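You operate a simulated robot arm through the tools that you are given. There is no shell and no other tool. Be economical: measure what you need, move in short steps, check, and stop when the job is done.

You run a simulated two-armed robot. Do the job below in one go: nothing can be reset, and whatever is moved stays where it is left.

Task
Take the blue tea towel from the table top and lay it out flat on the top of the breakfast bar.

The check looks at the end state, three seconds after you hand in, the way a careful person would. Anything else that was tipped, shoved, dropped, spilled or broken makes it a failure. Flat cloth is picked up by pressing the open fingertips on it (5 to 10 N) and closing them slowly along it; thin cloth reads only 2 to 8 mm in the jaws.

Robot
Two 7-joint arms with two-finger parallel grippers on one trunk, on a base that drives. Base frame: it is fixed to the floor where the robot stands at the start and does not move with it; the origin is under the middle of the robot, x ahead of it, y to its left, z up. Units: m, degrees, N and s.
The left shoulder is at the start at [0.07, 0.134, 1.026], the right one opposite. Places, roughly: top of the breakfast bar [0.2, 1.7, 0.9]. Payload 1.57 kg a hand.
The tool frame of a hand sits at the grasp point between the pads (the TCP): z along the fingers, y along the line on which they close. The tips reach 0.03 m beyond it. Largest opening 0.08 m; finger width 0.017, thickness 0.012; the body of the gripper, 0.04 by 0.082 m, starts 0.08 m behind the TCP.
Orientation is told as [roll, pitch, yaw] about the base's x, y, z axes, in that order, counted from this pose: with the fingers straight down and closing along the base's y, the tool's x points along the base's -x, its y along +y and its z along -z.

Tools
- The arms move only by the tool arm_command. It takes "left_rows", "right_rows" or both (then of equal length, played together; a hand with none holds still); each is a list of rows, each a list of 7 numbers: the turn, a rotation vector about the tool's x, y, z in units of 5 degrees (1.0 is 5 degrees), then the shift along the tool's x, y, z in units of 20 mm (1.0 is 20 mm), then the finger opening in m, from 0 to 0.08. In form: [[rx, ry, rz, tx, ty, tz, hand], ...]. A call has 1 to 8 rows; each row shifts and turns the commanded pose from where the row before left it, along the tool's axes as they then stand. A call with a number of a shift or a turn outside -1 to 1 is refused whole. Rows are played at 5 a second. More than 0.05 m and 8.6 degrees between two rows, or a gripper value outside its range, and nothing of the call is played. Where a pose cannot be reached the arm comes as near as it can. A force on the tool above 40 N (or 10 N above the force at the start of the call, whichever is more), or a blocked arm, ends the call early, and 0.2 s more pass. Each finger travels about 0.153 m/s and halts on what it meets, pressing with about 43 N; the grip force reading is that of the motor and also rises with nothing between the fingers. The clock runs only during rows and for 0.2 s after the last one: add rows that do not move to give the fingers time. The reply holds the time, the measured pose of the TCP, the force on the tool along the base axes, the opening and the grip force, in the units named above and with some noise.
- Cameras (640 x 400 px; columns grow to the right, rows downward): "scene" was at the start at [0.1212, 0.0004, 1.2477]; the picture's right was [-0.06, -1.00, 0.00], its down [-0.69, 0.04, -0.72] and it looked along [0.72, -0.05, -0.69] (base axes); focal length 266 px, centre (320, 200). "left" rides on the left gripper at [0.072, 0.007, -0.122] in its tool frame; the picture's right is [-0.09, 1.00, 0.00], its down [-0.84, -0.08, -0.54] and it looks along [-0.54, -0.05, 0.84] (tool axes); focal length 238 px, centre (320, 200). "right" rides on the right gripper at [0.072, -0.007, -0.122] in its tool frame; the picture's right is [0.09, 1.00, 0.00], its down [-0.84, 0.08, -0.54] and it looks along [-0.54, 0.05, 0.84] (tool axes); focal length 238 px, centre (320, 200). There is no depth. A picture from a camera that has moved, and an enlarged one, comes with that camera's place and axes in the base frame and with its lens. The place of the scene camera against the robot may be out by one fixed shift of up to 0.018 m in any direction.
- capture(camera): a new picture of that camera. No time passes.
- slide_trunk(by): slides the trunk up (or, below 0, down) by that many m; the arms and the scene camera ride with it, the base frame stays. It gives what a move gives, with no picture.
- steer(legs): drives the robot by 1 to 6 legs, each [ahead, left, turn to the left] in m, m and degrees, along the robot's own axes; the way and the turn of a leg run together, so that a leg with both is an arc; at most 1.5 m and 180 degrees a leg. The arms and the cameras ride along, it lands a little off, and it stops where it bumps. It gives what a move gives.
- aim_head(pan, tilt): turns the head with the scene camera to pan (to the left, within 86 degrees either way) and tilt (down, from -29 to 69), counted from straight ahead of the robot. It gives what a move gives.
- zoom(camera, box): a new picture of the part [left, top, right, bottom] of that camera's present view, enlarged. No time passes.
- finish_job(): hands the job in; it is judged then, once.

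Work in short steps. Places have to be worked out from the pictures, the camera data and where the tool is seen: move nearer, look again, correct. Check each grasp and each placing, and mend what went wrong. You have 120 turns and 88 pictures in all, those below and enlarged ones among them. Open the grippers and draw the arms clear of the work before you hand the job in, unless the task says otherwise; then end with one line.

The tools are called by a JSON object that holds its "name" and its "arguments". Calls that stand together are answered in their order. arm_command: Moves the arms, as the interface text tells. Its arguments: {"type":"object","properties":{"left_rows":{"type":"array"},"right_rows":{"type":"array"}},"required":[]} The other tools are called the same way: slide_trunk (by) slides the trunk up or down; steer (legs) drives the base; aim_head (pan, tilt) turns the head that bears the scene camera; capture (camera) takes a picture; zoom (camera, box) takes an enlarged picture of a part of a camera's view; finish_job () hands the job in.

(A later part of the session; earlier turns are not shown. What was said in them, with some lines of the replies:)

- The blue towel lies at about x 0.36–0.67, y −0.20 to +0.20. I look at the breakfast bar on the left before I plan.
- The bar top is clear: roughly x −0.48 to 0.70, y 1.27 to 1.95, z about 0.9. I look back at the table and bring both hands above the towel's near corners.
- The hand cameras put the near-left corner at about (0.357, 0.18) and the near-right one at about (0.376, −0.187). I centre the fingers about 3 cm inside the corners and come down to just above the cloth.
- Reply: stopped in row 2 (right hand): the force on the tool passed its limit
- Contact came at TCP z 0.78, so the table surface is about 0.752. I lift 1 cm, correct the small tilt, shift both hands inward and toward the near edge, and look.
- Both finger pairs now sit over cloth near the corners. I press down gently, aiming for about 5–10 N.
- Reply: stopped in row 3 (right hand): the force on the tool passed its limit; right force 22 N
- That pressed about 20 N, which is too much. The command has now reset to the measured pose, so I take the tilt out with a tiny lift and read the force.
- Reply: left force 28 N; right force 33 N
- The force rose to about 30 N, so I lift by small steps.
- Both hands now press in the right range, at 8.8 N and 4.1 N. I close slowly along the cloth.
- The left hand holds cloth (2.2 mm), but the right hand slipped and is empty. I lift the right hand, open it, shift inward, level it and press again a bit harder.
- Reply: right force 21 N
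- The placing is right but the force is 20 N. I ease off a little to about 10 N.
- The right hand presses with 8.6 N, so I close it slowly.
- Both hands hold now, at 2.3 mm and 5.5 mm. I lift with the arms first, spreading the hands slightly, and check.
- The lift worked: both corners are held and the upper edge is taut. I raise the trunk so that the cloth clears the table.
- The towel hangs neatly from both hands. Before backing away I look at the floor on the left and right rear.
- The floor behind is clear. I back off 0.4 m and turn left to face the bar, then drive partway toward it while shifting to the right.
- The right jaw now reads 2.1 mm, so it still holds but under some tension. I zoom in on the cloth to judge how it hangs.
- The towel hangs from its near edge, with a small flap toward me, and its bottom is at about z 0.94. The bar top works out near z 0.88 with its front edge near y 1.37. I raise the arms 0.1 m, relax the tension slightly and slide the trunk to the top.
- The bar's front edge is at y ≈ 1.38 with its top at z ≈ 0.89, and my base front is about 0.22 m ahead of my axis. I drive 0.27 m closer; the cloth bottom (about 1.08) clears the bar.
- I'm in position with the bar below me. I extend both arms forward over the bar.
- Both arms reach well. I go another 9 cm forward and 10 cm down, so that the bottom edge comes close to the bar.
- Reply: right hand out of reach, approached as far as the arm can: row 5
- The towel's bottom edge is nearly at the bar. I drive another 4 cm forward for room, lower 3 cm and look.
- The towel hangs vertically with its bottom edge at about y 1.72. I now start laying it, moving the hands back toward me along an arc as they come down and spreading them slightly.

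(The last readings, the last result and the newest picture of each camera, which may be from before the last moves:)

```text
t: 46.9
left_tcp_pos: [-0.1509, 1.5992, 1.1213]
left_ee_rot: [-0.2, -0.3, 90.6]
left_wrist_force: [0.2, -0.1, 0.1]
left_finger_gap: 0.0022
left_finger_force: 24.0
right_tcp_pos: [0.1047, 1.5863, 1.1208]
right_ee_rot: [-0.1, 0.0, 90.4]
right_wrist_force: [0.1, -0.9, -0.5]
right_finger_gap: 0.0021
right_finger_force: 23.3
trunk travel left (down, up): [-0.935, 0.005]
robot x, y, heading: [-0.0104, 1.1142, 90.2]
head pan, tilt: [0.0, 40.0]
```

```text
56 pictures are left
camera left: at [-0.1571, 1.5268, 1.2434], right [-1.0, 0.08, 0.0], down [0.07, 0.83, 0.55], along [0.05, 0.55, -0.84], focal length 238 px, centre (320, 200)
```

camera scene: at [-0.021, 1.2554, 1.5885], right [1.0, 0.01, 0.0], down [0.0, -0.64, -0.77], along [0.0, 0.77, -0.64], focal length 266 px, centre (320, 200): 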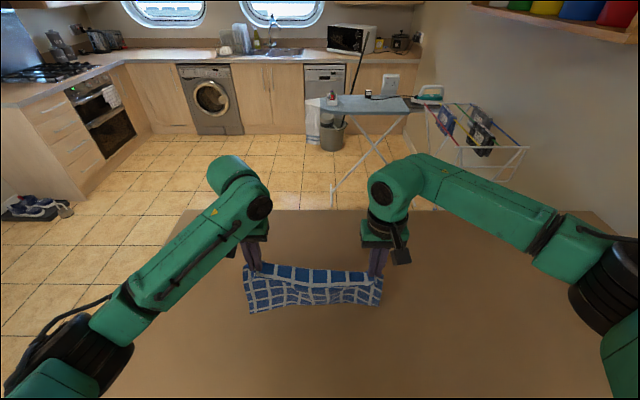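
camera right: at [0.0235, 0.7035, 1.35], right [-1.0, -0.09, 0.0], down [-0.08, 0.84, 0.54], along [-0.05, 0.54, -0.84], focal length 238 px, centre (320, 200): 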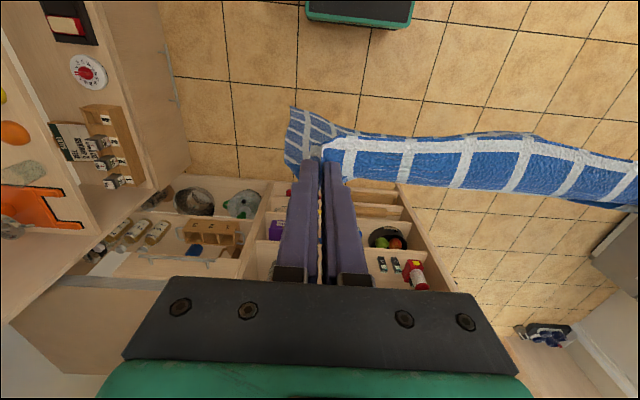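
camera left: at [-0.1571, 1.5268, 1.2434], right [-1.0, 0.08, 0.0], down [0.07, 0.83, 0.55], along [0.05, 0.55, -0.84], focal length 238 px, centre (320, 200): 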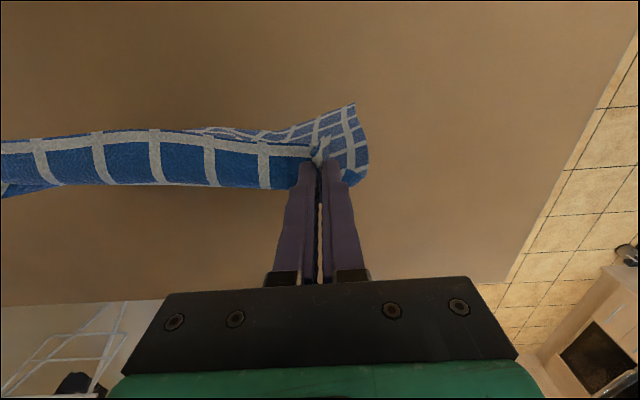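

The cloth has not touched yet, so the bottom hangs about 0.225 m below the hands, at about z 0.895. I go back forward at this height, slightly raised, and then lower to find the touchdown.

{"name": "arm_command", "arguments": {"left_rows": [[0, 0, 0, -0.5, 0, -0.5, 0], [0, 0, 0, -0.9, 0, 0, 0], [0, 0, 0, -0.9, 0, 0, 0], [0, 0, 0, -0.9, 0, 0, 0], [0, 0, 0, -0.9, 0, 0, 0], [0, 0, 0, -0.9, 0, 0, 0], [0, 0, 0, -0.9, 0, 0, 0], [0, 0, 0, 0, 0, 0, 0]], "right_rows": [[0, 0, 0, -0.5, 0, -0.5, 0], [0, 0, 0, -0.95, 0, 0, 0], [0, 0, 0, -0.95, 0, 0, 0], [0, 0, 0, -0.95, 0, 0, 0], [0, 0, 0, -0.95, 0, 0, 0], [0, 0, 0, -0.95, 0, 0, 0], [0, 0, 0, -0.9, 0, 0, 0], [0, 0, 0, 0, 0, 0, 0]]}}

{"name": "arm_command", "arguments": {"left_rows": [[0, 0, 0, 0, 0, 0.6, 0], [0, 0, 0, 0, 0, 0.6, 0], [0, 0, 0, 0, 0, 0.6, 0], [0, 0, 0, 0, 0, 0, 0]], "right_rows": [[0, 0, 0, 0, 0, 0.6, 0], [0, 0, 0, 0, 0, 0.6, 0], [0, 0, 0, 0, 0, 0.6, 0], [0, 0, 0, 0, 0, 0, 0]]}}

{"name": "capture", "arguments": {"camera": "left"}}

{"name": "zoom", "arguments": {"camera": "scene", "box": [200, 160, 440, 310]}}

```text
t: 48.7
left_tcp_pos: [-0.1528, 1.7186, 1.1328]
left_ee_rot: [-0.2, -0.4, 90.4]
left_wrist_force: [0.9, -0.1, 0.2]
left_finger_gap: 0.0024
left_finger_force: 23.9
right_tcp_pos: [0.1033, 1.7134, 1.1293]
right_ee_rot: [0.0, 0.0, 90.5]
right_wrist_force: [0.6, -1.3, 0.1]
right_finger_gap: 0.0027
right_finger_force: 23.6
trunk travel left (down, up): [-0.935, 0.005]
robot x, y, heading: [-0.0097, 1.1185, 90.3]
head pan, tilt: [0.0, 40.0]
```

```text
t: 49.7
left_tcp_pos: [-0.1501, 1.7189, 1.0954]
left_ee_rot: [-0.1, -0.3, 90.5]
left_wrist_force: [-0.6, 0.3, -0.3]
left_finger_gap: 0.002
left_finger_force: 24.3
right_tcp_pos: [0.1022, 1.7117, 1.0951]
right_ee_rot: [-0.1, 0.0, 90.4]
right_wrist_force: [-0.1, -0.5, -0.7]
right_finger_gap: 0.0023
right_finger_force: 23.9
trunk travel left (down, up): [-0.935, 0.005]
robot x, y, heading: [-0.0077, 1.1131, 90.1]
head pan, tilt: [0.0, 40.0]
```

```text
55 pictures are left
camera left: at [-0.1571, 1.6473, 1.2173], right [-1.0, 0.08, 0.0], down [0.07, 0.83, 0.55], along [0.05, 0.54, -0.84], focal length 238 px, centre (320, 200)
```

left: 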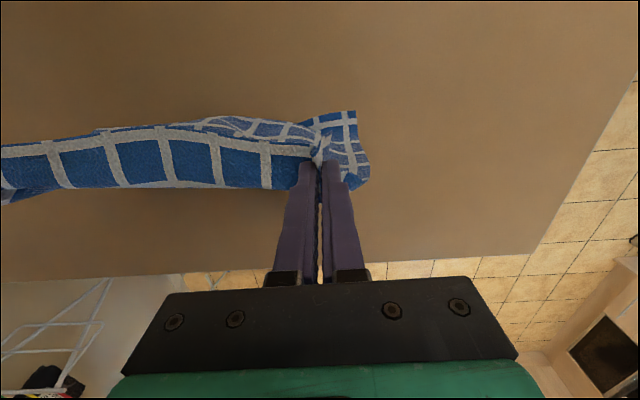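

```text
2.67 times, centred on (320, 235) of scene
camera zoom: at [-0.0211, 1.2567, 1.5884], right [1.0, 0.01, 0.0], down [0.0, -0.64, -0.77], along [0.0, 0.77, -0.64], focal length 709 px, centre (320, 107)
```

zoom: 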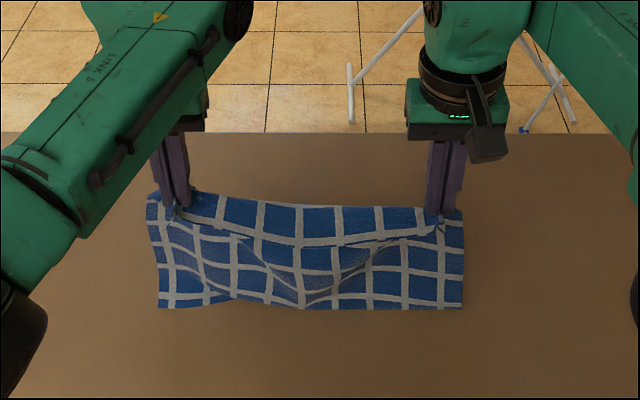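

The bottom edge is now resting straight on the bar, at y ≈ 1.73. I run the laying arc, first third.

{"name": "arm_command", "arguments": {"left_rows": [[0, 0, 0, 0.6, 0, 0.1, 0], [0, 0, 0, 0.83, 0, 0.1, 0], [0, 0, 0, 0.82, 0, 0.1, 0], [0, 0, 0, 0.81, 0, 0.13, 0], [0, 0, 0, 0.8, 0, 0.17, 0], [0, 0, 0, 0.78, 0, 0.2, 0], [0, 0, 0, 0.76, 0, 0.24, 0], [0, 0, 0, 0.73, 0, 0.27, 0]], "right_rows": [[0, 0, 0, 0.6, 0, 0.1, 0], [0, 0, 0, 0.8, 0, 0.1, 0], [0, 0, 0, 0.79, 0, 0.1, 0], [0, 0, 0, 0.78, 0, 0.13, 0], [0, 0, 0, 0.77, 0, 0.17, 0], [0, 0, 0, 0.75, 0, 0.2, 0], [0, 0, 0, 0.73, 0, 0.24, 0], [0, 0, 0, 0.7, 0, 0.27, 0]]}}

{"name": "zoom", "arguments": {"camera": "scene", "box": [200, 200, 440, 350]}}

{"name": "capture", "arguments": {"camera": "left"}}

```text
t: 51.5
left_tcp_pos: [-0.1512, 1.5946, 1.0691]
left_ee_rot: [-0.2, -0.4, 90.5]
left_wrist_force: [-0.3, 0.0, -0.9]
left_finger_gap: 0.0021
left_finger_force: 23.8
right_tcp_pos: [0.1046, 1.5923, 1.0681]
right_ee_rot: [-0.1, 0.0, 90.5]
right_wrist_force: [0.1, 0.0, 0.0]
right_finger_gap: 0.0022
right_finger_force: 23.8
trunk travel left (down, up): [-0.935, 0.005]
robot x, y, heading: [-0.0079, 1.1137, 90.3]
head pan, tilt: [0.0, 40.0]
```

```text
2.67 times, centred on (320, 275) of scene
camera zoom: at [-0.0209, 1.2552, 1.5886], right [1.0, 0.01, 0.0], down [0.0, -0.64, -0.77], along [0.0, 0.77, -0.64], focal length 709 px, centre (320, 0)
```

zoom: 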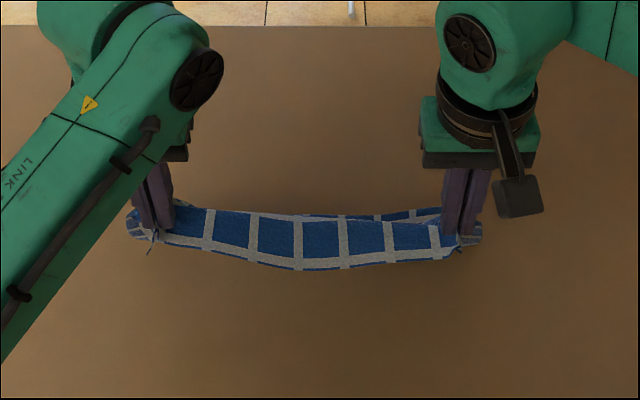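

```text
52 pictures are left
camera left: at [-0.1563, 1.5236, 1.1908], right [-1.0, 0.08, 0.0], down [0.07, 0.83, 0.55], along [0.05, 0.55, -0.84], focal length 238 px, centre (320, 200)
```

left: 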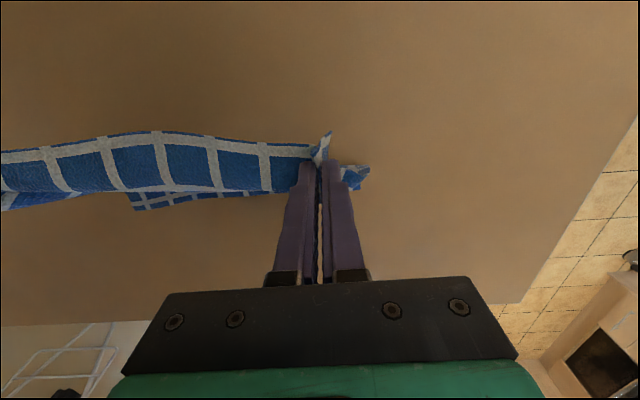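

The cloth is trailing properly, with its far edge held at y ≈ 1.72. I continue the arc.

{"name": "arm_command", "arguments": {"left_rows": [[0, 0, 0, 0.7, 0, 0.3, 0], [0, 0, 0, 0.68, 0, 0.33, 0], [0, 0, 0, 0.64, 0, 0.36, 0], [0, 0, 0, 0.6, 0, 0.39, 0], [0, 0, 0, 0.57, 0, 0.42, 0], [0, 0, 0, 0.53, 0, 0.44, 0], [0, 0, 0, 0.48, 0, 0.47, 0], [0, 0, 0, 0.44, 0, 0.48, 0]], "right_rows": [[0, 0, 0, 0.7, 0, 0.3, 0], [0, 0, 0, 0.68, 0, 0.33, 0], [0, 0, 0, 0.64, 0, 0.36, 0], [0, 0, 0, 0.6, 0, 0.39, 0], [0, 0, 0, 0.57, 0, 0.42, 0], [0, 0, 0, 0.53, 0, 0.44, 0], [0, 0, 0, 0.48, 0, 0.47, 0], [0, 0, 0, 0.44, 0, 0.48, 0]]}}

{"name": "capture", "arguments": {"camera": "scene"}}

{"name": "capture", "arguments": {"camera": "left"}}

```text
t: 53.3
left_tcp_pos: [-0.1487, 1.5032, 1.0044]
left_ee_rot: [-0.1, -0.4, 90.5]
left_wrist_force: [0.7, 0.2, 0.3]
left_finger_gap: 0.0023
left_finger_force: 23.4
right_tcp_pos: [0.1054, 1.5004, 1.0038]
right_ee_rot: [0.0, -0.1, 90.5]
right_wrist_force: [-0.5, -0.3, 0.0]
right_finger_gap: 0.0023
right_finger_force: 23.7
trunk travel left (down, up): [-0.935, 0.005]
robot x, y, heading: [-0.0102, 1.1168, 90.2]
head pan, tilt: [0.0, 40.0]
```

```text
51 pictures are left
camera scene: at [-0.021, 1.2556, 1.5885], right [1.0, 0.01, 0.0], down [0.0, -0.64, -0.77], along [0.0, 0.77, -0.64], focal length 266 px, centre (320, 200)
```

scene: 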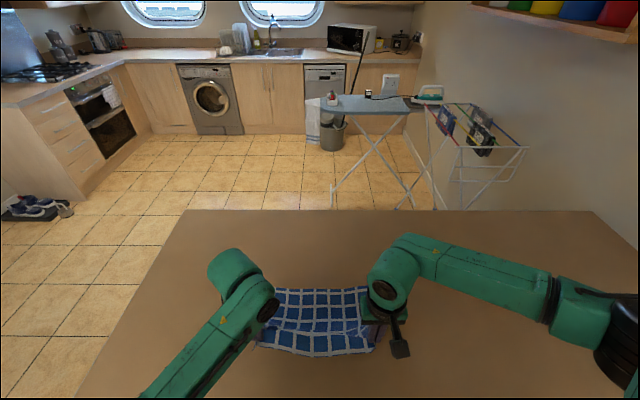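

```text
50 pictures are left
camera left: at [-0.1543, 1.4302, 1.1262], right [-1.0, 0.08, 0.0], down [0.07, 0.83, 0.55], along [0.05, 0.55, -0.84], focal length 238 px, centre (320, 200)
```

left: 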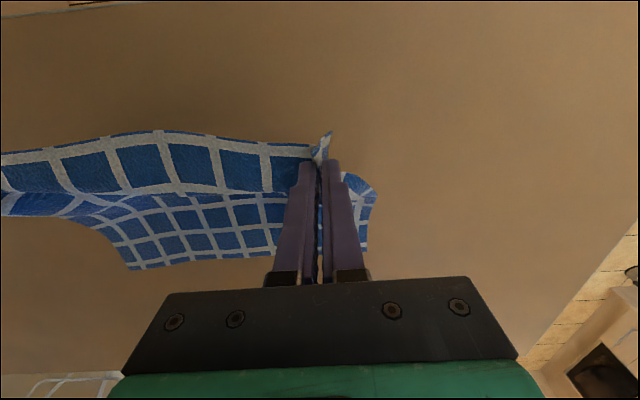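

The towel is laying out well, with its far edge at y ≈ 1.69. I finish the arc almost to the surface.

{"name": "arm_command", "arguments": {"left_rows": [[0, 0, 0, 0.4, 0, 0.5, 0], [0, 0, 0, 0.38, 0, 0.5, 0], [0, 0, 0, 0.35, 0, 0.5, 0], [0, 0, 0, 0.3, 0, 0.5, 0], [0, 0, 0, 0.3, 0, 0.5, 0], [0, 0, 0, 0.25, 0, 0.5, 0], [0, 0, 0, 0.25, 0, 0.5, 0]], "right_rows": [[0, 0, 0, 0.4, 0, 0.5, 0], [0, 0, 0, 0.38, 0, 0.5, 0], [0, 0, 0, 0.35, 0, 0.5, 0], [0, 0, 0, 0.3, 0, 0.5, 0], [0, 0, 0, 0.3, 0, 0.5, 0], [0, 0, 0, 0.25, 0, 0.5, 0], [0, 0, 0, 0.25, 0, 0.5, 0]]}}

{"name": "capture", "arguments": {"camera": "left"}}

{"name": "capture", "arguments": {"camera": "right"}}

```text
t: 54.9
left_tcp_pos: [-0.1495, 1.4595, 0.9326]
left_ee_rot: [-0.2, -0.3, 90.5]
left_wrist_force: [0.3, 0.6, -0.5]
left_finger_gap: 0.0024
left_finger_force: 23.7
right_tcp_pos: [0.1064, 1.4563, 0.9341]
right_ee_rot: [-0.1, -0.1, 90.4]
right_wrist_force: [0.2, -0.2, 0.5]
right_finger_gap: 0.0025
right_finger_force: 23.6
trunk travel left (down, up): [-0.935, 0.005]
robot x, y, heading: [-0.0095, 1.1158, 90.2]
head pan, tilt: [0.0, 40.0]
```

```text
49 pictures are left
camera left: at [-0.1539, 1.3866, 1.0551], right [-1.0, 0.08, 0.0], down [0.07, 0.83, 0.55], along [0.05, 0.55, -0.84], focal length 238 px, centre (320, 200)
```

left: 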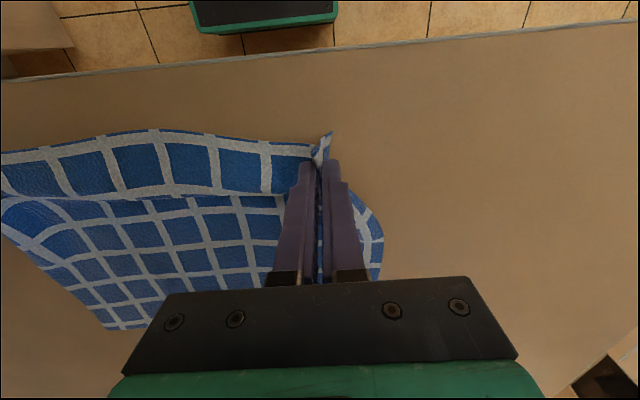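

```text
48 pictures are left
camera right: at [0.113, 1.3837, 1.0551], right [-1.0, -0.1, 0.0], down [-0.08, 0.84, 0.54], along [-0.05, 0.54, -0.84], focal length 238 px, centre (320, 200)
```

right: 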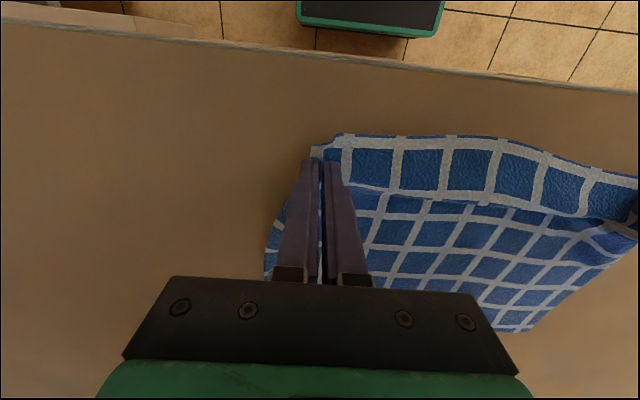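

Nearly flat. I lower until the fingertips touch the bar, spread the hands a little and look again.

{"name": "arm_command", "arguments": {"left_rows": [[0, 0, 0, 0.2, 0.15, 0.25, 0], [0, 0, 0, 0.2, 0.15, 0.2, 0], [0, 0, 0, 0, 0, 0.2, 0], [0, 0, 0, 0, 0, 0, 0]], "right_rows": [[0, 0, 0, 0.2, -0.15, 0.25, 0], [0, 0, 0, 0.2, -0.15, 0.2, 0], [0, 0, 0, 0, 0, 0.2, 0], [0, 0, 0, 0, 0, 0, 0]]}}

{"name": "capture", "arguments": {"camera": "left"}}

{"name": "zoom", "arguments": {"camera": "scene", "box": [200, 250, 440, 400]}}

```text
t: 55.9
left_tcp_pos: [-0.1536, 1.4513, 0.9212]
left_ee_rot: [-0.1, -0.3, 90.5]
left_wrist_force: [5.6, -0.5, -0.3]
left_finger_gap: 0.0024
left_finger_force: 24.1
right_tcp_pos: [0.1106, 1.4479, 0.9209]
right_ee_rot: [-0.1, 0.0, 90.4]
right_wrist_force: [-4.1, 0.0, 0.2]
right_finger_gap: 0.0022
right_finger_force: 24.6
trunk travel left (down, up): [-0.935, 0.005]
robot x, y, heading: [-0.0089, 1.1192, 90.1]
head pan, tilt: [0.0, 40.0]
```

```text
47 pictures are left
camera left: at [-0.1594, 1.3792, 1.0423], right [-1.0, 0.08, 0.0], down [0.07, 0.83, 0.55], along [0.05, 0.54, -0.84], focal length 238 px, centre (320, 200)
```

left: 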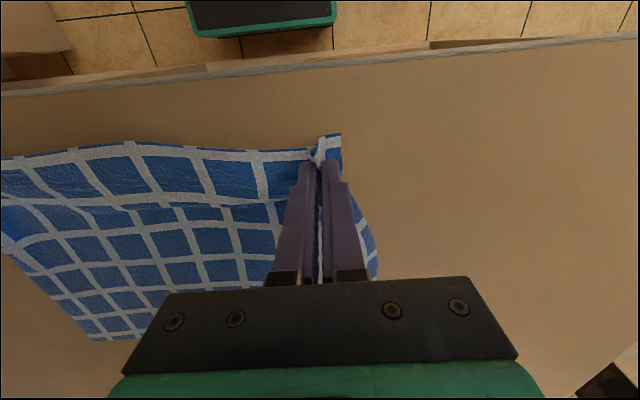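

```text
2.67 times, centred on (320, 325) of scene
camera zoom: at [-0.0211, 1.2566, 1.5884], right [1.0, 0.01, 0.0], down [0.0, -0.64, -0.77], along [0.0, 0.77, -0.64], focal length 709 px, centre (320, -133)
```

zoom: 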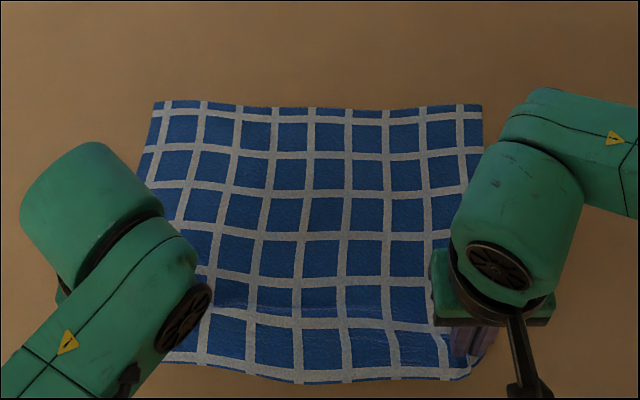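

The towel lies nearly flat, its near edge about 3.5 cm from the bar's front edge. I pull back a few millimetres, settle to the surface and check the contact force.

{"name": "arm_command", "arguments": {"left_rows": [[0, 0, 0, 0.2, 0, 0.15, 0], [0, 0, 0, 0.2, 0, 0.15, 0], [0, 0, 0, 0, 0, 0, 0]], "right_rows": [[0, 0, 0, 0.2, 0, 0.15, 0], [0, 0, 0, 0.2, 0, 0.15, 0], [0, 0, 0, 0, 0, 0, 0]]}}

{"name": "zoom", "arguments": {"camera": "scene", "box": [200, 250, 440, 400]}}

```text
t: 56.7
left_tcp_pos: [-0.1521, 1.4425, 0.9133]
left_ee_rot: [-0.2, -0.3, 90.5]
left_wrist_force: [3.8, 0.6, 0.7]
left_finger_gap: 0.0021
left_finger_force: 23.7
right_tcp_pos: [0.112, 1.44, 0.9148]
right_ee_rot: [0.0, 0.0, 90.4]
right_wrist_force: [-4.3, 0.5, 1.5]
right_finger_gap: 0.0025
right_finger_force: 23.8
trunk travel left (down, up): [-0.935, 0.005]
robot x, y, heading: [-0.0096, 1.116, 90.3]
head pan, tilt: [0.0, 40.0]
```

```text
2.67 times, centred on (320, 325) of scene
camera zoom: at [-0.0212, 1.2564, 1.5884], right [1.0, 0.01, 0.0], down [0.0, -0.64, -0.77], along [0.0, 0.77, -0.64], focal length 709 px, centre (320, -133)
```

zoom: 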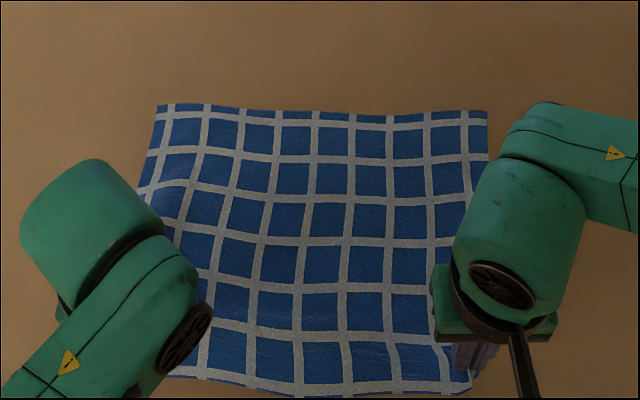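

It is flat up to the grips. I open the fingers slowly near the surface so that the pinched ridges relax, then lift straight up.

{"name": "arm_command", "arguments": {"left_rows": [[0, 0, 0, 0, 0, 0.1, 0.006], [0, 0, 0, 0, 0, 0, 0.014], [0, 0, 0, 0, 0, 0, 0.022], [0, 0, 0, 0, 0, 0, 0.03], [0, 0, 0, 0, 0, 0, 0.038], [0, 0, 0, 0, 0, -0.5, 0.038], [0, 0, 0, 0, 0, -1, 0.038], [0, 0, 0, 0, 0, -1, 0.038]], "right_rows": [[0, 0, 0, 0, 0, 0.1, 0.006], [0, 0, 0, 0, 0, 0, 0.014], [0, 0, 0, 0, 0, 0, 0.022], [0, 0, 0, 0, 0, 0, 0.03], [0, 0, 0, 0, 0, 0, 0.038], [0, 0, 0, 0, 0, -0.5, 0.038], [0, 0, 0, 0, 0, -1, 0.038], [0, 0, 0, 0, 0, -1, 0.038]]}}

{"name": "capture", "arguments": {"camera": "left"}}

{"name": "capture", "arguments": {"camera": "right"}}

```text
t: 58.5
left_tcp_pos: [-0.1537, 1.4429, 0.9627]
left_ee_rot: [-0.1, -0.4, 90.6]
left_wrist_force: [-1.1, -0.1, 0.1]
left_finger_gap: 0.0379
left_finger_force: 0.2
right_tcp_pos: [0.1126, 1.4412, 0.9631]
right_ee_rot: [-0.1, 0.0, 90.4]
right_wrist_force: [0.8, 0.0, 0.0]
right_finger_gap: 0.0377
right_finger_force: 0.1
trunk travel left (down, up): [-0.935, 0.005]
robot x, y, heading: [-0.0098, 1.1144, 90.2]
head pan, tilt: [0.0, 40.0]
```

```text
44 pictures are left
camera left: at [-0.159, 1.3706, 1.084], right [-1.0, 0.08, 0.0], down [0.07, 0.83, 0.55], along [0.05, 0.54, -0.84], focal length 238 px, centre (320, 200)
```

left: 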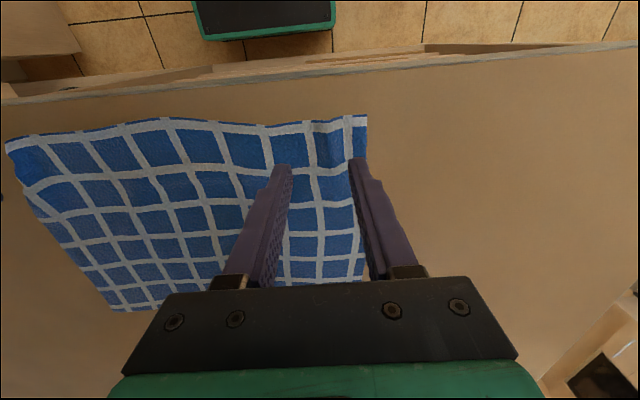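

```text
43 pictures are left
camera right: at [0.1185, 1.3681, 1.0847], right [-1.0, -0.1, 0.0], down [-0.08, 0.84, 0.54], along [-0.05, 0.54, -0.84], focal length 238 px, centre (320, 200)
```

right: 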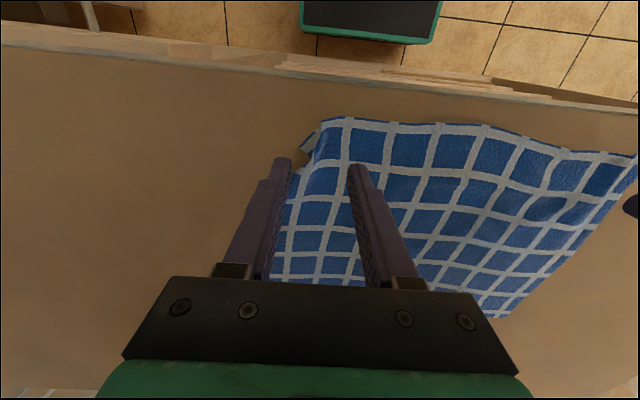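

Released cleanly and almost flat, though the near-right corner shows a small ridge. I raise both arms clear and look down with the head.

{"name": "arm_command", "arguments": {"left_rows": [[0, 0, 0, 0, 0.5, -1, 0.038], [0, 0, 0, 0, 1, -1, 0.038], [0, 0, 0, 0, 1, -1, 0.038], [0, 0, 0, 0, 1, -1, 0.038], [0, 0, 0, 0, 1, -1, 0.038], [0, 0, 0, 0, 1, -1, 0.038], [0, 0, 0, 0, 1, -1, 0.038], [0, 0, 0, 0, 0, 0, 0.038]], "right_rows": [[0, 0, 0, 0, -0.5, -1, 0.038], [0, 0, 0, 0, -1, -1, 0.038], [0, 0, 0, 0, -1, -1, 0.038], [0, 0, 0, 0, -1, -1, 0.038], [0, 0, 0, 0, -1, -1, 0.038], [0, 0, 0, 0, -1, -1, 0.038], [0, 0, 0, 0, -1, -1, 0.038], [0, 0, 0, 0, 0, 0, 0.038]]}}

{"name": "aim_head", "arguments": {"pan": 0, "tilt": 62}}

{"name": "capture", "arguments": {"camera": "scene"}}

{"name": "capture", "arguments": {"camera": "right"}}

```text
t: 60.3
left_tcp_pos: [-0.2854, 1.4422, 1.103]
left_ee_rot: [-0.2, -0.4, 90.5]
left_wrist_force: [-0.2, -0.2, -1.0]
left_finger_gap: 0.038
left_finger_force: 0.0
right_tcp_pos: [0.2407, 1.4407, 1.1043]
right_ee_rot: [-0.1, 0.0, 90.4]
right_wrist_force: [1.0, 0.6, 0.5]
right_finger_gap: 0.0379
right_finger_force: 0.2
trunk travel left (down, up): [-0.935, 0.005]
robot x, y, heading: [-0.0099, 1.1156, 90.0]
head pan, tilt: [0.0, 40.0]
```

```text
t: 61.2
left_tcp_pos: [-0.2854, 1.441, 1.1007]
left_ee_rot: [-0.2, -0.4, 90.5]
left_wrist_force: [0.4, 0.0, 0.6]
left_finger_gap: 0.0379
left_finger_force: 0.0
right_tcp_pos: [0.2416, 1.4404, 1.1037]
right_ee_rot: [0.0, 0.0, 90.4]
right_wrist_force: [-0.3, 0.0, 0.3]
right_finger_gap: 0.038
right_finger_force: 0.1
trunk travel left (down, up): [-0.935, 0.005]
robot x, y, heading: [-0.0129, 1.1163, 90.2]
head pan, tilt: [0.0, 62.0]
```

```text
42 pictures are left
camera scene: at [-0.0209, 1.2359, 1.5594], right [1.0, 0.01, 0.0], down [0.01, -0.88, -0.47], along [0.0, 0.47, -0.88], focal length 266 px, centre (320, 200)
```

scene: 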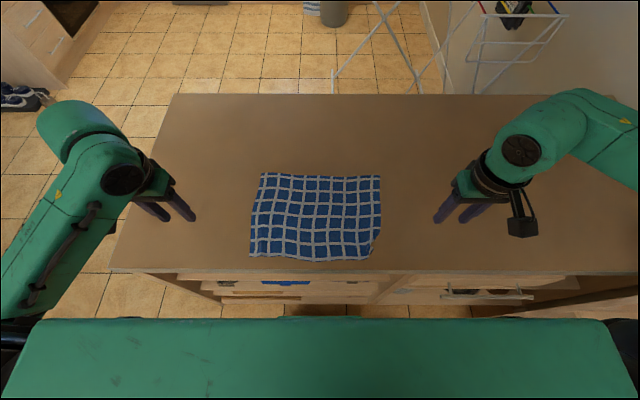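

```text
41 pictures are left
camera right: at [0.2481, 1.3689, 1.2241], right [-1.0, -0.1, 0.0], down [-0.08, 0.84, 0.54], along [-0.05, 0.54, -0.84], focal length 238 px, centre (320, 200)
```

right: 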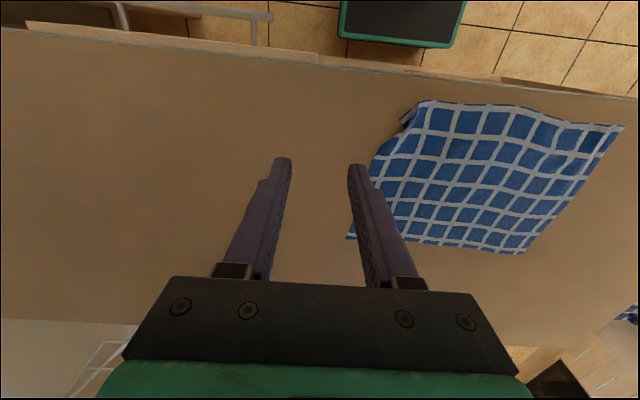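

{"name": "zoom", "arguments": {"camera": "scene", "box": [240, 165, 400, 265]}}

{"name": "zoom", "arguments": {"camera": "right", "box": [340, 70, 500, 170]}}

```text
4.00 times, centred on (320, 215) of scene
camera zoom: at [-0.0209, 1.2359, 1.5594], right [1.0, 0.01, 0.0], down [0.01, -0.88, -0.47], along [0.0, 0.47, -0.88], focal length 1064 px, centre (320, 140)
```

zoom: 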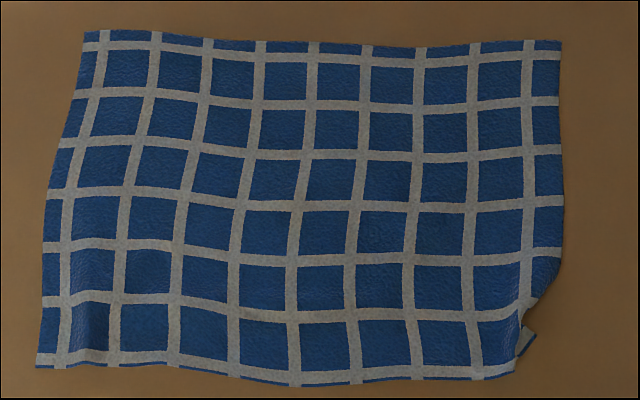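

```text
4.00 times, centred on (420, 120) of right
camera zoom: at [0.2481, 1.3689, 1.2241], right [-1.0, -0.1, 0.0], down [-0.08, 0.84, 0.54], along [-0.05, 0.54, -0.84], focal length 953 px, centre (-80, 520)
```

zoom: 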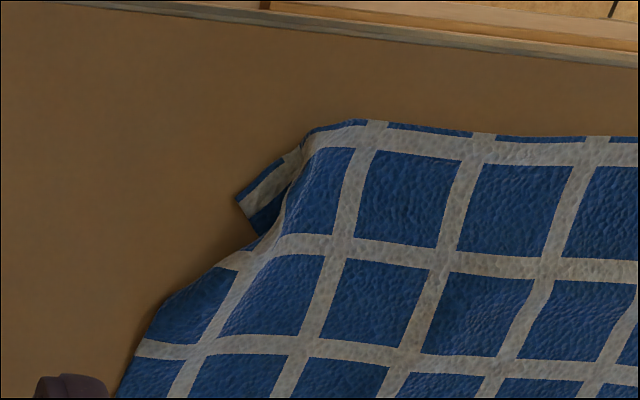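

The only flaw is the near-right corner, where a small pleat has tucked the corner in; its tip shows at about (0.127, 1.446). I bring the closed right fingertips just above that tip.

{"name": "arm_command", "arguments": {"right_rows": [[0, 0, 0, 0, 0.65, 0.9, 0], [0, 0, 0, 0, 0.65, 1, 0], [0, 0, 0, 0, 0.65, 1, 0], [0, 0, 0, 0, 0.65, 1, 0], [0, 0, 0, 0, 0.65, 1, 0], [0, 0, 0, 0, 0.65, 1, 0], [0, 0, 0, 0, 0.65, 1, 0], [0, 0, 0, 0, 0.6, 1, 0]]}}

{"name": "zoom", "arguments": {"camera": "right", "box": [220, 80, 420, 205]}}

{"name": "zoom", "arguments": {"camera": "scene", "box": [320, 190, 448, 270]}}

```text
t: 63.0
left_tcp_pos: [-0.287, 1.441, 1.1026]
left_ee_rot: [-0.3, -0.3, 90.6]
left_wrist_force: [-0.3, 0.1, -0.2]
left_finger_gap: 0.0377
left_finger_force: 0.1
right_tcp_pos: [0.1381, 1.4404, 0.948]
right_ee_rot: [-0.1, 0.0, 90.4]
right_wrist_force: [0.1, 0.2, -1.1]
right_finger_gap: 0.0
right_finger_force: 21.0
trunk travel left (down, up): [-0.935, 0.005]
robot x, y, heading: [-0.0067, 1.1152, 90.2]
head pan, tilt: [0.0, 62.0]
```

```text
3.20 times, centred on (320, 142) of right
camera zoom: at [0.1449, 1.3682, 1.0683], right [-1.0, -0.1, 0.0], down [-0.08, 0.84, 0.54], along [-0.05, 0.54, -0.84], focal length 763 px, centre (320, 384)
```

zoom: 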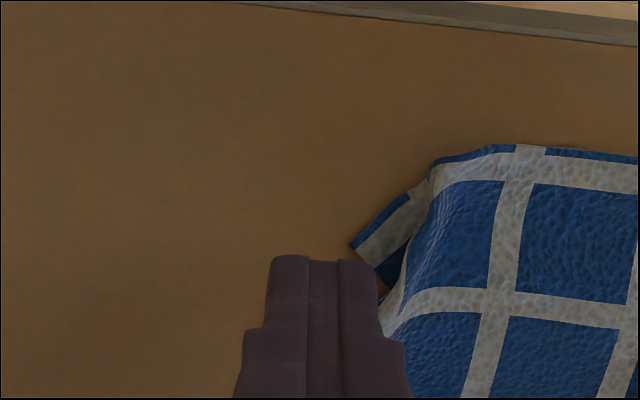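

```text
5.00 times, centred on (384, 230) of scene
camera zoom: at [-0.0215, 1.2362, 1.5594], right [1.0, 0.01, 0.0], down [0.01, -0.88, -0.47], along [0.0, 0.47, -0.88], focal length 1330 px, centre (0, 50)
```

zoom: 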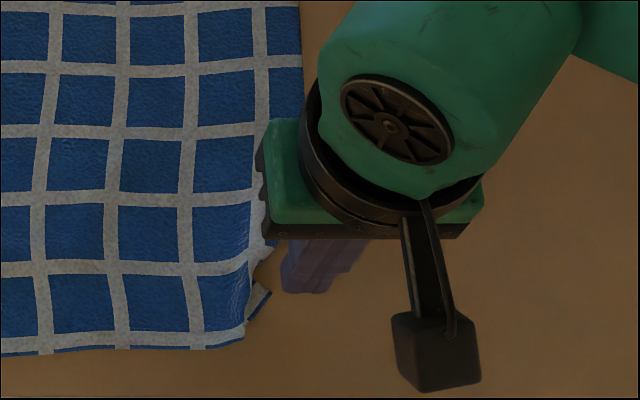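

I move the fingers 6 mm toward the flap and press lightly on its exposed tip.

{"name": "arm_command", "arguments": {"right_rows": [[0, 0, 0, 0, 0.35, 0, 0], [0, 0, 0, 0, 0, 0.8, 0], [0, 0, 0, 0, 0, 0.7, 0], [0, 0, 0, 0, 0, 0.3, 0], [0, 0, 0, 0, 0, 0.05, 0], [0, 0, 0, 0, 0, 0, 0]]}}

{"name": "zoom", "arguments": {"camera": "right", "box": [220, 80, 420, 205]}}

```text
t: 64.4
left_tcp_pos: [-0.2856, 1.4395, 1.1039]
left_ee_rot: [-0.1, -0.4, 90.4]
left_wrist_force: [-0.8, 0.1, 0.0]
left_finger_gap: 0.0379
left_finger_force: 0.0
right_tcp_pos: [0.1312, 1.4403, 0.9111]
right_ee_rot: [0.0, -0.4, 90.3]
right_wrist_force: [4.7, 2.9, 27.3]
right_finger_gap: 0.0
right_finger_force: 21.2
trunk travel left (down, up): [-0.935, 0.005]
robot x, y, heading: [-0.0095, 1.1175, 90.2]
head pan, tilt: [0.0, 62.0]
```

```text
3.20 times, centred on (320, 142) of right
camera zoom: at [0.1385, 1.3673, 1.0314], right [-1.0, -0.1, 0.0], down [-0.08, 0.83, 0.55], along [-0.05, 0.54, -0.84], focal length 763 px, centre (320, 384)
```

zoom: 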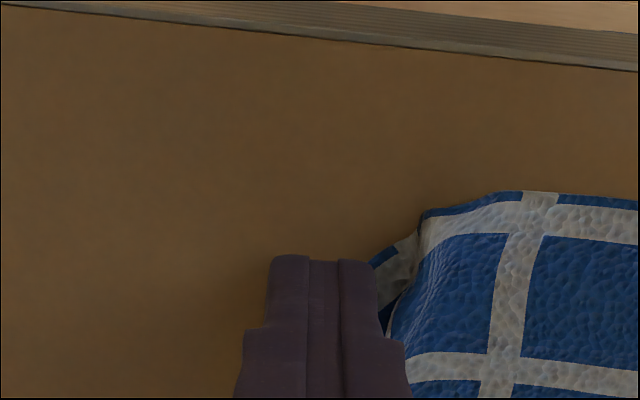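

The fingers press on the flap, but with 27 N. I ease off and drag the tip outward and toward me, about 2.5 cm each way.

{"name": "arm_command", "arguments": {"right_rows": [[0, 0, 0, 0, 0, -0.12, 0], [0, 0, 0, 0.25, -0.25, 0, 0], [0, 0, 0, 0.25, -0.25, 0, 0], [0, 0, 0, 0.25, -0.25, 0, 0], [0, 0, 0, 0.25, -0.25, 0, 0], [0, 0, 0, 0.2, -0.2, 0, 0]]}}

{"name": "zoom", "arguments": {"camera": "right", "box": [220, 80, 420, 205]}}

```text
t: 65.8
left_tcp_pos: [-0.2861, 1.4404, 1.1019]
left_ee_rot: [-0.2, -0.4, 90.5]
left_wrist_force: [0.3, -0.1, 0.7]
left_finger_gap: 0.0379
left_finger_force: 0.0
right_tcp_pos: [0.1562, 1.4151, 0.9111]
right_ee_rot: [-0.4, 0.0, 90.4]
right_wrist_force: [-0.4, 0.7, 9.0]
right_finger_gap: 0.0003
right_finger_force: 21.5
trunk travel left (down, up): [-0.935, 0.005]
robot x, y, heading: [-0.0094, 1.1131, 90.4]
head pan, tilt: [0.0, 62.0]
```

```text
3.20 times, centred on (320, 142) of right
camera zoom: at [0.1621, 1.3429, 1.0321], right [-1.0, -0.1, 0.0], down [-0.08, 0.84, 0.54], along [-0.05, 0.54, -0.84], focal length 763 px, centre (320, 384)
```

zoom: 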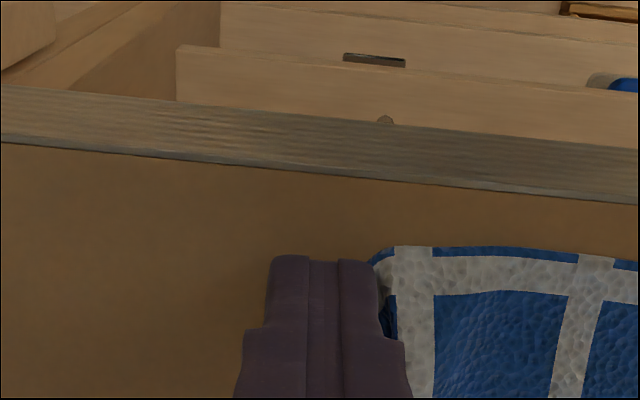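

It seems to have pulled the flap along. I lift the hand away and inspect.

{"name": "arm_command", "arguments": {"right_rows": [[0, 0, 0, 0, 0, -0.5, 0], [0, 0, 0, 0, 0, -1, 0], [0, 0, 0, 0, -1, -1, 0], [0, 0, 0, 0, -1, -1, 0], [0, 0, 0, 0, -1, -1, 0], [0, 0, 0, 0, -1, -1, 0]]}}

{"name": "zoom", "arguments": {"camera": "right", "box": [300, 60, 540, 210]}}

{"name": "zoom", "arguments": {"camera": "scene", "box": [240, 165, 400, 265]}}

```text
t: 67.2
left_tcp_pos: [-0.2858, 1.44, 1.1024]
left_ee_rot: [-0.2, -0.5, 90.6]
left_wrist_force: [-0.1, -0.4, 0.0]
left_finger_gap: 0.0378
left_finger_force: 0.0
right_tcp_pos: [0.2357, 1.4169, 1.0229]
right_ee_rot: [0.0, -0.1, 90.4]
right_wrist_force: [0.1, -0.4, 1.0]
right_finger_gap: 0.0
right_finger_force: 21.3
trunk travel left (down, up): [-0.935, 0.005]
robot x, y, heading: [-0.008, 1.1159, 90.0]
head pan, tilt: [0.0, 62.0]
```

```text
2.67 times, centred on (420, 135) of right
camera zoom: at [0.2425, 1.3447, 1.1426], right [-1.0, -0.1, 0.0], down [-0.08, 0.84, 0.54], along [-0.05, 0.54, -0.84], focal length 636 px, centre (53, 373)
```

zoom: 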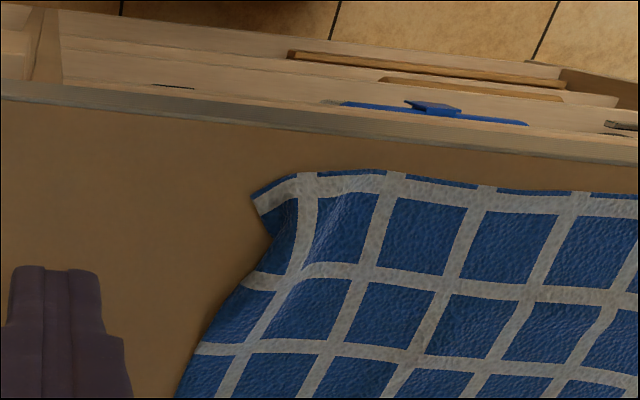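

```text
4.00 times, centred on (320, 215) of scene
camera zoom: at [-0.0204, 1.2347, 1.5594], right [1.0, 0.01, 0.0], down [0.01, -0.88, -0.47], along [0.0, 0.47, -0.88], focal length 1064 px, centre (320, 140)
```

zoom: 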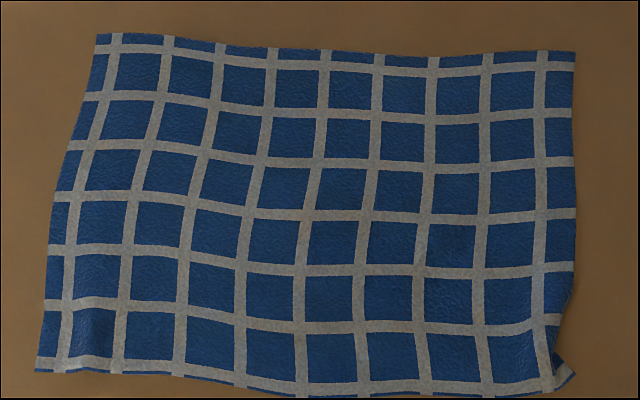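

The pleat is mostly out; a small wave remains at that corner, whose tip is at (0.153, 1.416). I do one more press and drag, mostly to the right.

{"name": "arm_command", "arguments": {"right_rows": [[0, 0, 0, -0.35, 1, 0.8, 0], [0, 0, 0, 0, 1, 0.8, 0], [0, 0, 0, 0, 1, 0.8, 0], [0, 0, 0, 0, 1, 0.8, 0], [0, 0, 0, 0, 0.15, 0.8, 0], [0, 0, 0, 0, 0, 0.9, 0], [0, 0, 0, 0, 0, 0.6, 0], [0, 0, 0, 0, 0, 0, 0]]}}

{"name": "zoom", "arguments": {"camera": "right", "box": [220, 80, 420, 205]}}

```text
t: 69.0
left_tcp_pos: [-0.2874, 1.4403, 1.1029]
left_ee_rot: [-0.1, -0.4, 90.5]
left_wrist_force: [0.3, -0.5, -0.6]
left_finger_gap: 0.038
left_finger_force: 0.0
right_tcp_pos: [0.1522, 1.4242, 0.9115]
right_ee_rot: [-0.1, -0.3, 90.4]
right_wrist_force: [2.4, 1.1, 15.5]
right_finger_gap: 0.0
right_finger_force: 21.6
trunk travel left (down, up): [-0.935, 0.005]
robot x, y, heading: [-0.009, 1.1144, 90.5]
head pan, tilt: [0.0, 62.0]
```

```text
3.20 times, centred on (320, 142) of right
camera zoom: at [0.159, 1.3525, 1.0318], right [-1.0, -0.1, 0.0], down [-0.08, 0.83, 0.54], along [-0.05, 0.54, -0.84], focal length 763 px, centre (320, 384)
```

zoom: 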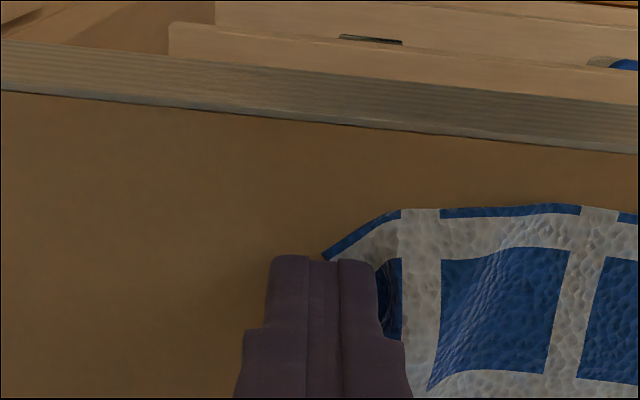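

The fingers sit on the corner strip with 15 N. I drag 1.6 cm to the right and slightly toward me, then lift away.

{"name": "arm_command", "arguments": {"right_rows": [[0, 0, 0, 0.05, -0.2, -0.03, 0], [0, 0, 0, 0.05, -0.2, 0, 0], [0, 0, 0, 0.05, -0.2, 0, 0], [0, 0, 0, 0.05, -0.2, 0, 0], [0, 0, 0, 0, 0, -0.5, 0], [0, 0, 0, 0, -0.5, -1, 0], [0, 0, 0, 0, -1, -1, 0], [0, 0, 0, 0, -1, -1, 0]]}}

{"name": "zoom", "arguments": {"camera": "right", "box": [300, 60, 540, 210]}}

{"name": "zoom", "arguments": {"camera": "scene", "box": [240, 165, 400, 265]}}

```text
t: 70.8
left_tcp_pos: [-0.2866, 1.4418, 1.1019]
left_ee_rot: [-0.1, -0.3, 90.6]
left_wrist_force: [-0.4, 0.2, 0.6]
left_finger_gap: 0.0379
left_finger_force: 0.0
right_tcp_pos: [0.2194, 1.4194, 0.9822]
right_ee_rot: [-0.2, 0.1, 90.4]
right_wrist_force: [0.4, 0.0, 0.7]
right_finger_gap: 0.0
right_finger_force: 22.0
trunk travel left (down, up): [-0.935, 0.005]
robot x, y, heading: [-0.0106, 1.1161, 90.6]
head pan, tilt: [0.0, 62.0]
```

```text
2.67 times, centred on (420, 135) of right
camera zoom: at [0.2268, 1.3468, 1.1031], right [-1.0, -0.1, 0.0], down [-0.08, 0.84, 0.54], along [-0.05, 0.54, -0.84], focal length 636 px, centre (53, 373)
```

zoom: 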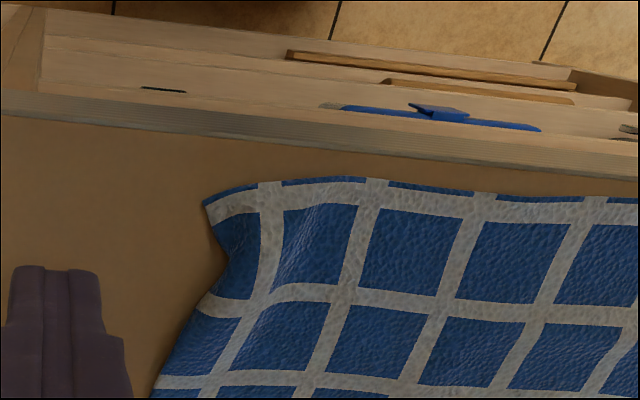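

```text
4.00 times, centred on (320, 215) of scene
camera zoom: at [-0.0201, 1.235, 1.5594], right [1.0, 0.01, 0.0], down [0.01, -0.88, -0.47], along [0.0, 0.47, -0.88], focal length 1064 px, centre (320, 140)
```

zoom: 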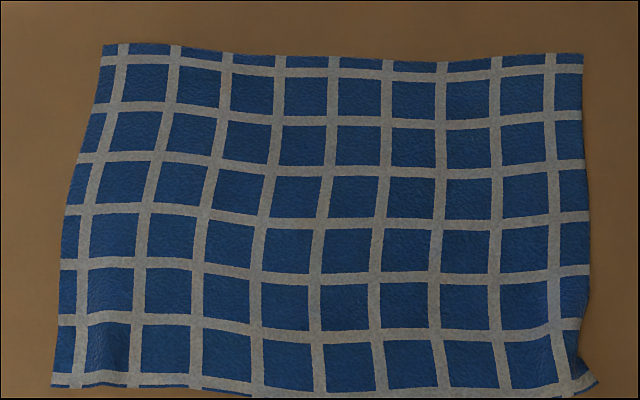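

Now the towel is spread, with all four corners out and only gentle waves left. I raise both arms with the grippers open, back the robot away, and take a last look.

{"name": "arm_command", "arguments": {"left_rows": [[0, 0, 0, 0.5, 0.3, -1, 0.06], [0, 0, 0, 0.5, 0.3, -1, 0.06], [0, 0, 0, 0.5, 0, -1, 0.06], [0, 0, 0, 0.5, 0, -1, 0.06], [0, 0, 0, 0.5, 0, -1, 0.06]], "right_rows": [[0, 0, 0, 0, -0.5, -1, 0.06], [0, 0, 0, 0.5, -0.5, -1, 0.06], [0, 0, 0, 0.5, -0.5, -1, 0.06], [0, 0, 0, 0.5, 0, -1, 0.06], [0, 0, 0, 0.5, 0, -1, 0.06]]}}

{"name": "steer", "arguments": {"legs": [[-0.3, 0, 0]]}}

{"name": "aim_head", "arguments": {"pan": 0, "tilt": 45}}

{"name": "capture", "arguments": {"camera": "scene"}}

{"name": "zoom", "arguments": {"camera": "scene", "box": [230, 150, 430, 275]}}

```text
t: 72.0
left_tcp_pos: [-0.3141, 1.4317, 1.1997]
left_ee_rot: [-0.2, -0.2, 90.5]
left_wrist_force: [0.1, -0.1, -0.8]
left_finger_gap: 0.0601
left_finger_force: 0.0
left hand out of reach, approached as far as the arm can: row 1, 2, 3, 4, 5
right_tcp_pos: [0.2478, 1.379, 1.083]
right_ee_rot: [-0.2, -0.1, 90.4]
right_wrist_force: [-1.0, -0.2, 0.1]
right_finger_gap: 0.0598
right_finger_force: 0.0
trunk travel left (down, up): [-0.935, 0.005]
robot x, y, heading: [-0.0052, 1.1125, 90.3]
head pan, tilt: [0.0, 62.0]
```

```text
t: 74.0
left_tcp_pos: [-0.3108, 1.1363, 1.1997]
left_ee_rot: [-0.2, -0.2, 90.2]
left_wrist_force: [0.0, -0.3, 0.4]
left_finger_gap: 0.0601
left_finger_force: 0.1
right_tcp_pos: [0.2514, 1.0816, 1.0816]
right_ee_rot: [-0.1, 0.0, 90.3]
right_wrist_force: [-0.3, 0.2, -0.2]
right_finger_gap: 0.0599
right_finger_force: 0.1
trunk travel left (down, up): [-0.935, 0.005]
robot x, y, heading: [-0.0055, 0.8167, 90.3]
head pan, tilt: [0.0, 62.0]
```

```text
t: 74.8
left_tcp_pos: [-0.3117, 1.1342, 1.201]
left_ee_rot: [-0.2, -0.3, 90.4]
left_wrist_force: [0.0, -0.4, -0.3]
left_finger_gap: 0.0601
left_finger_force: 0.1
right_tcp_pos: [0.2511, 1.078, 1.0828]
right_ee_rot: [-0.2, 0.1, 90.2]
right_wrist_force: [-0.9, 0.8, 0.2]
right_finger_gap: 0.0598
right_finger_force: 0.0
trunk travel left (down, up): [-0.935, 0.005]
robot x, y, heading: [-0.0051, 0.815, 90.1]
head pan, tilt: [0.0, 45.0]
```

```text
29 pictures are left
camera scene: at [-0.0194, 0.9522, 1.5812], right [1.0, 0.0, 0.0], down [0.0, -0.71, -0.71], along [0.0, 0.71, -0.71], focal length 266 px, centre (320, 200)
```

scene: 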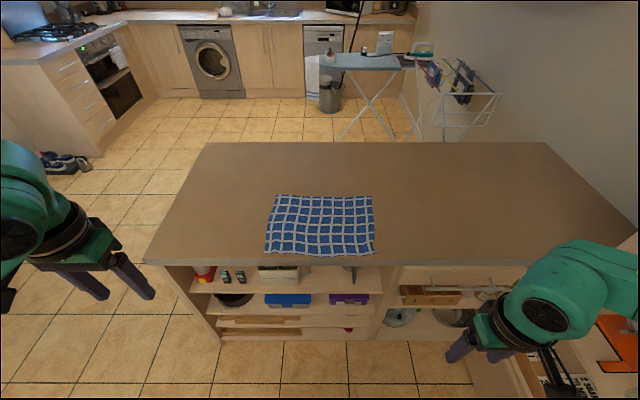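

```text
3.20 times, centred on (330, 212) of scene
camera zoom: at [-0.0194, 0.9522, 1.5812], right [1.0, 0.0, 0.0], down [0.0, -0.71, -0.71], along [0.0, 0.71, -0.71], focal length 851 px, centre (288, 160)
```

zoom: 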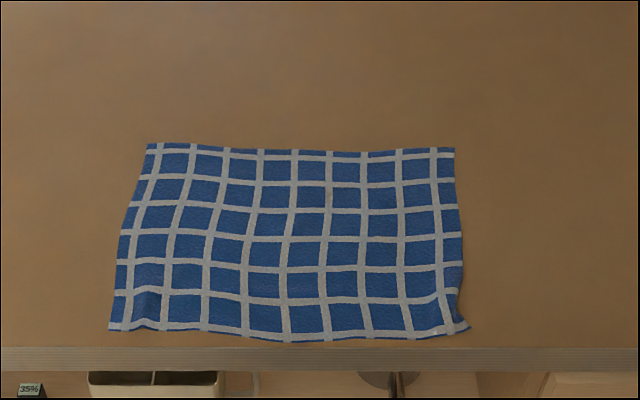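

The towel lies flat and wholly on the bar top. The bar's shelves and everything else in view are undisturbed, the grippers are open and the arms are clear, so I hand in.

{"name": "finish_job", "arguments": {}}

```text
The job is handed in.
```

The blue tea towel is laid out flat on top of the breakfast bar, with slight ripples at the two near corners where the grippers held it. Nothing else was moved, and I handed the job in with the grippers open and the arms clear.
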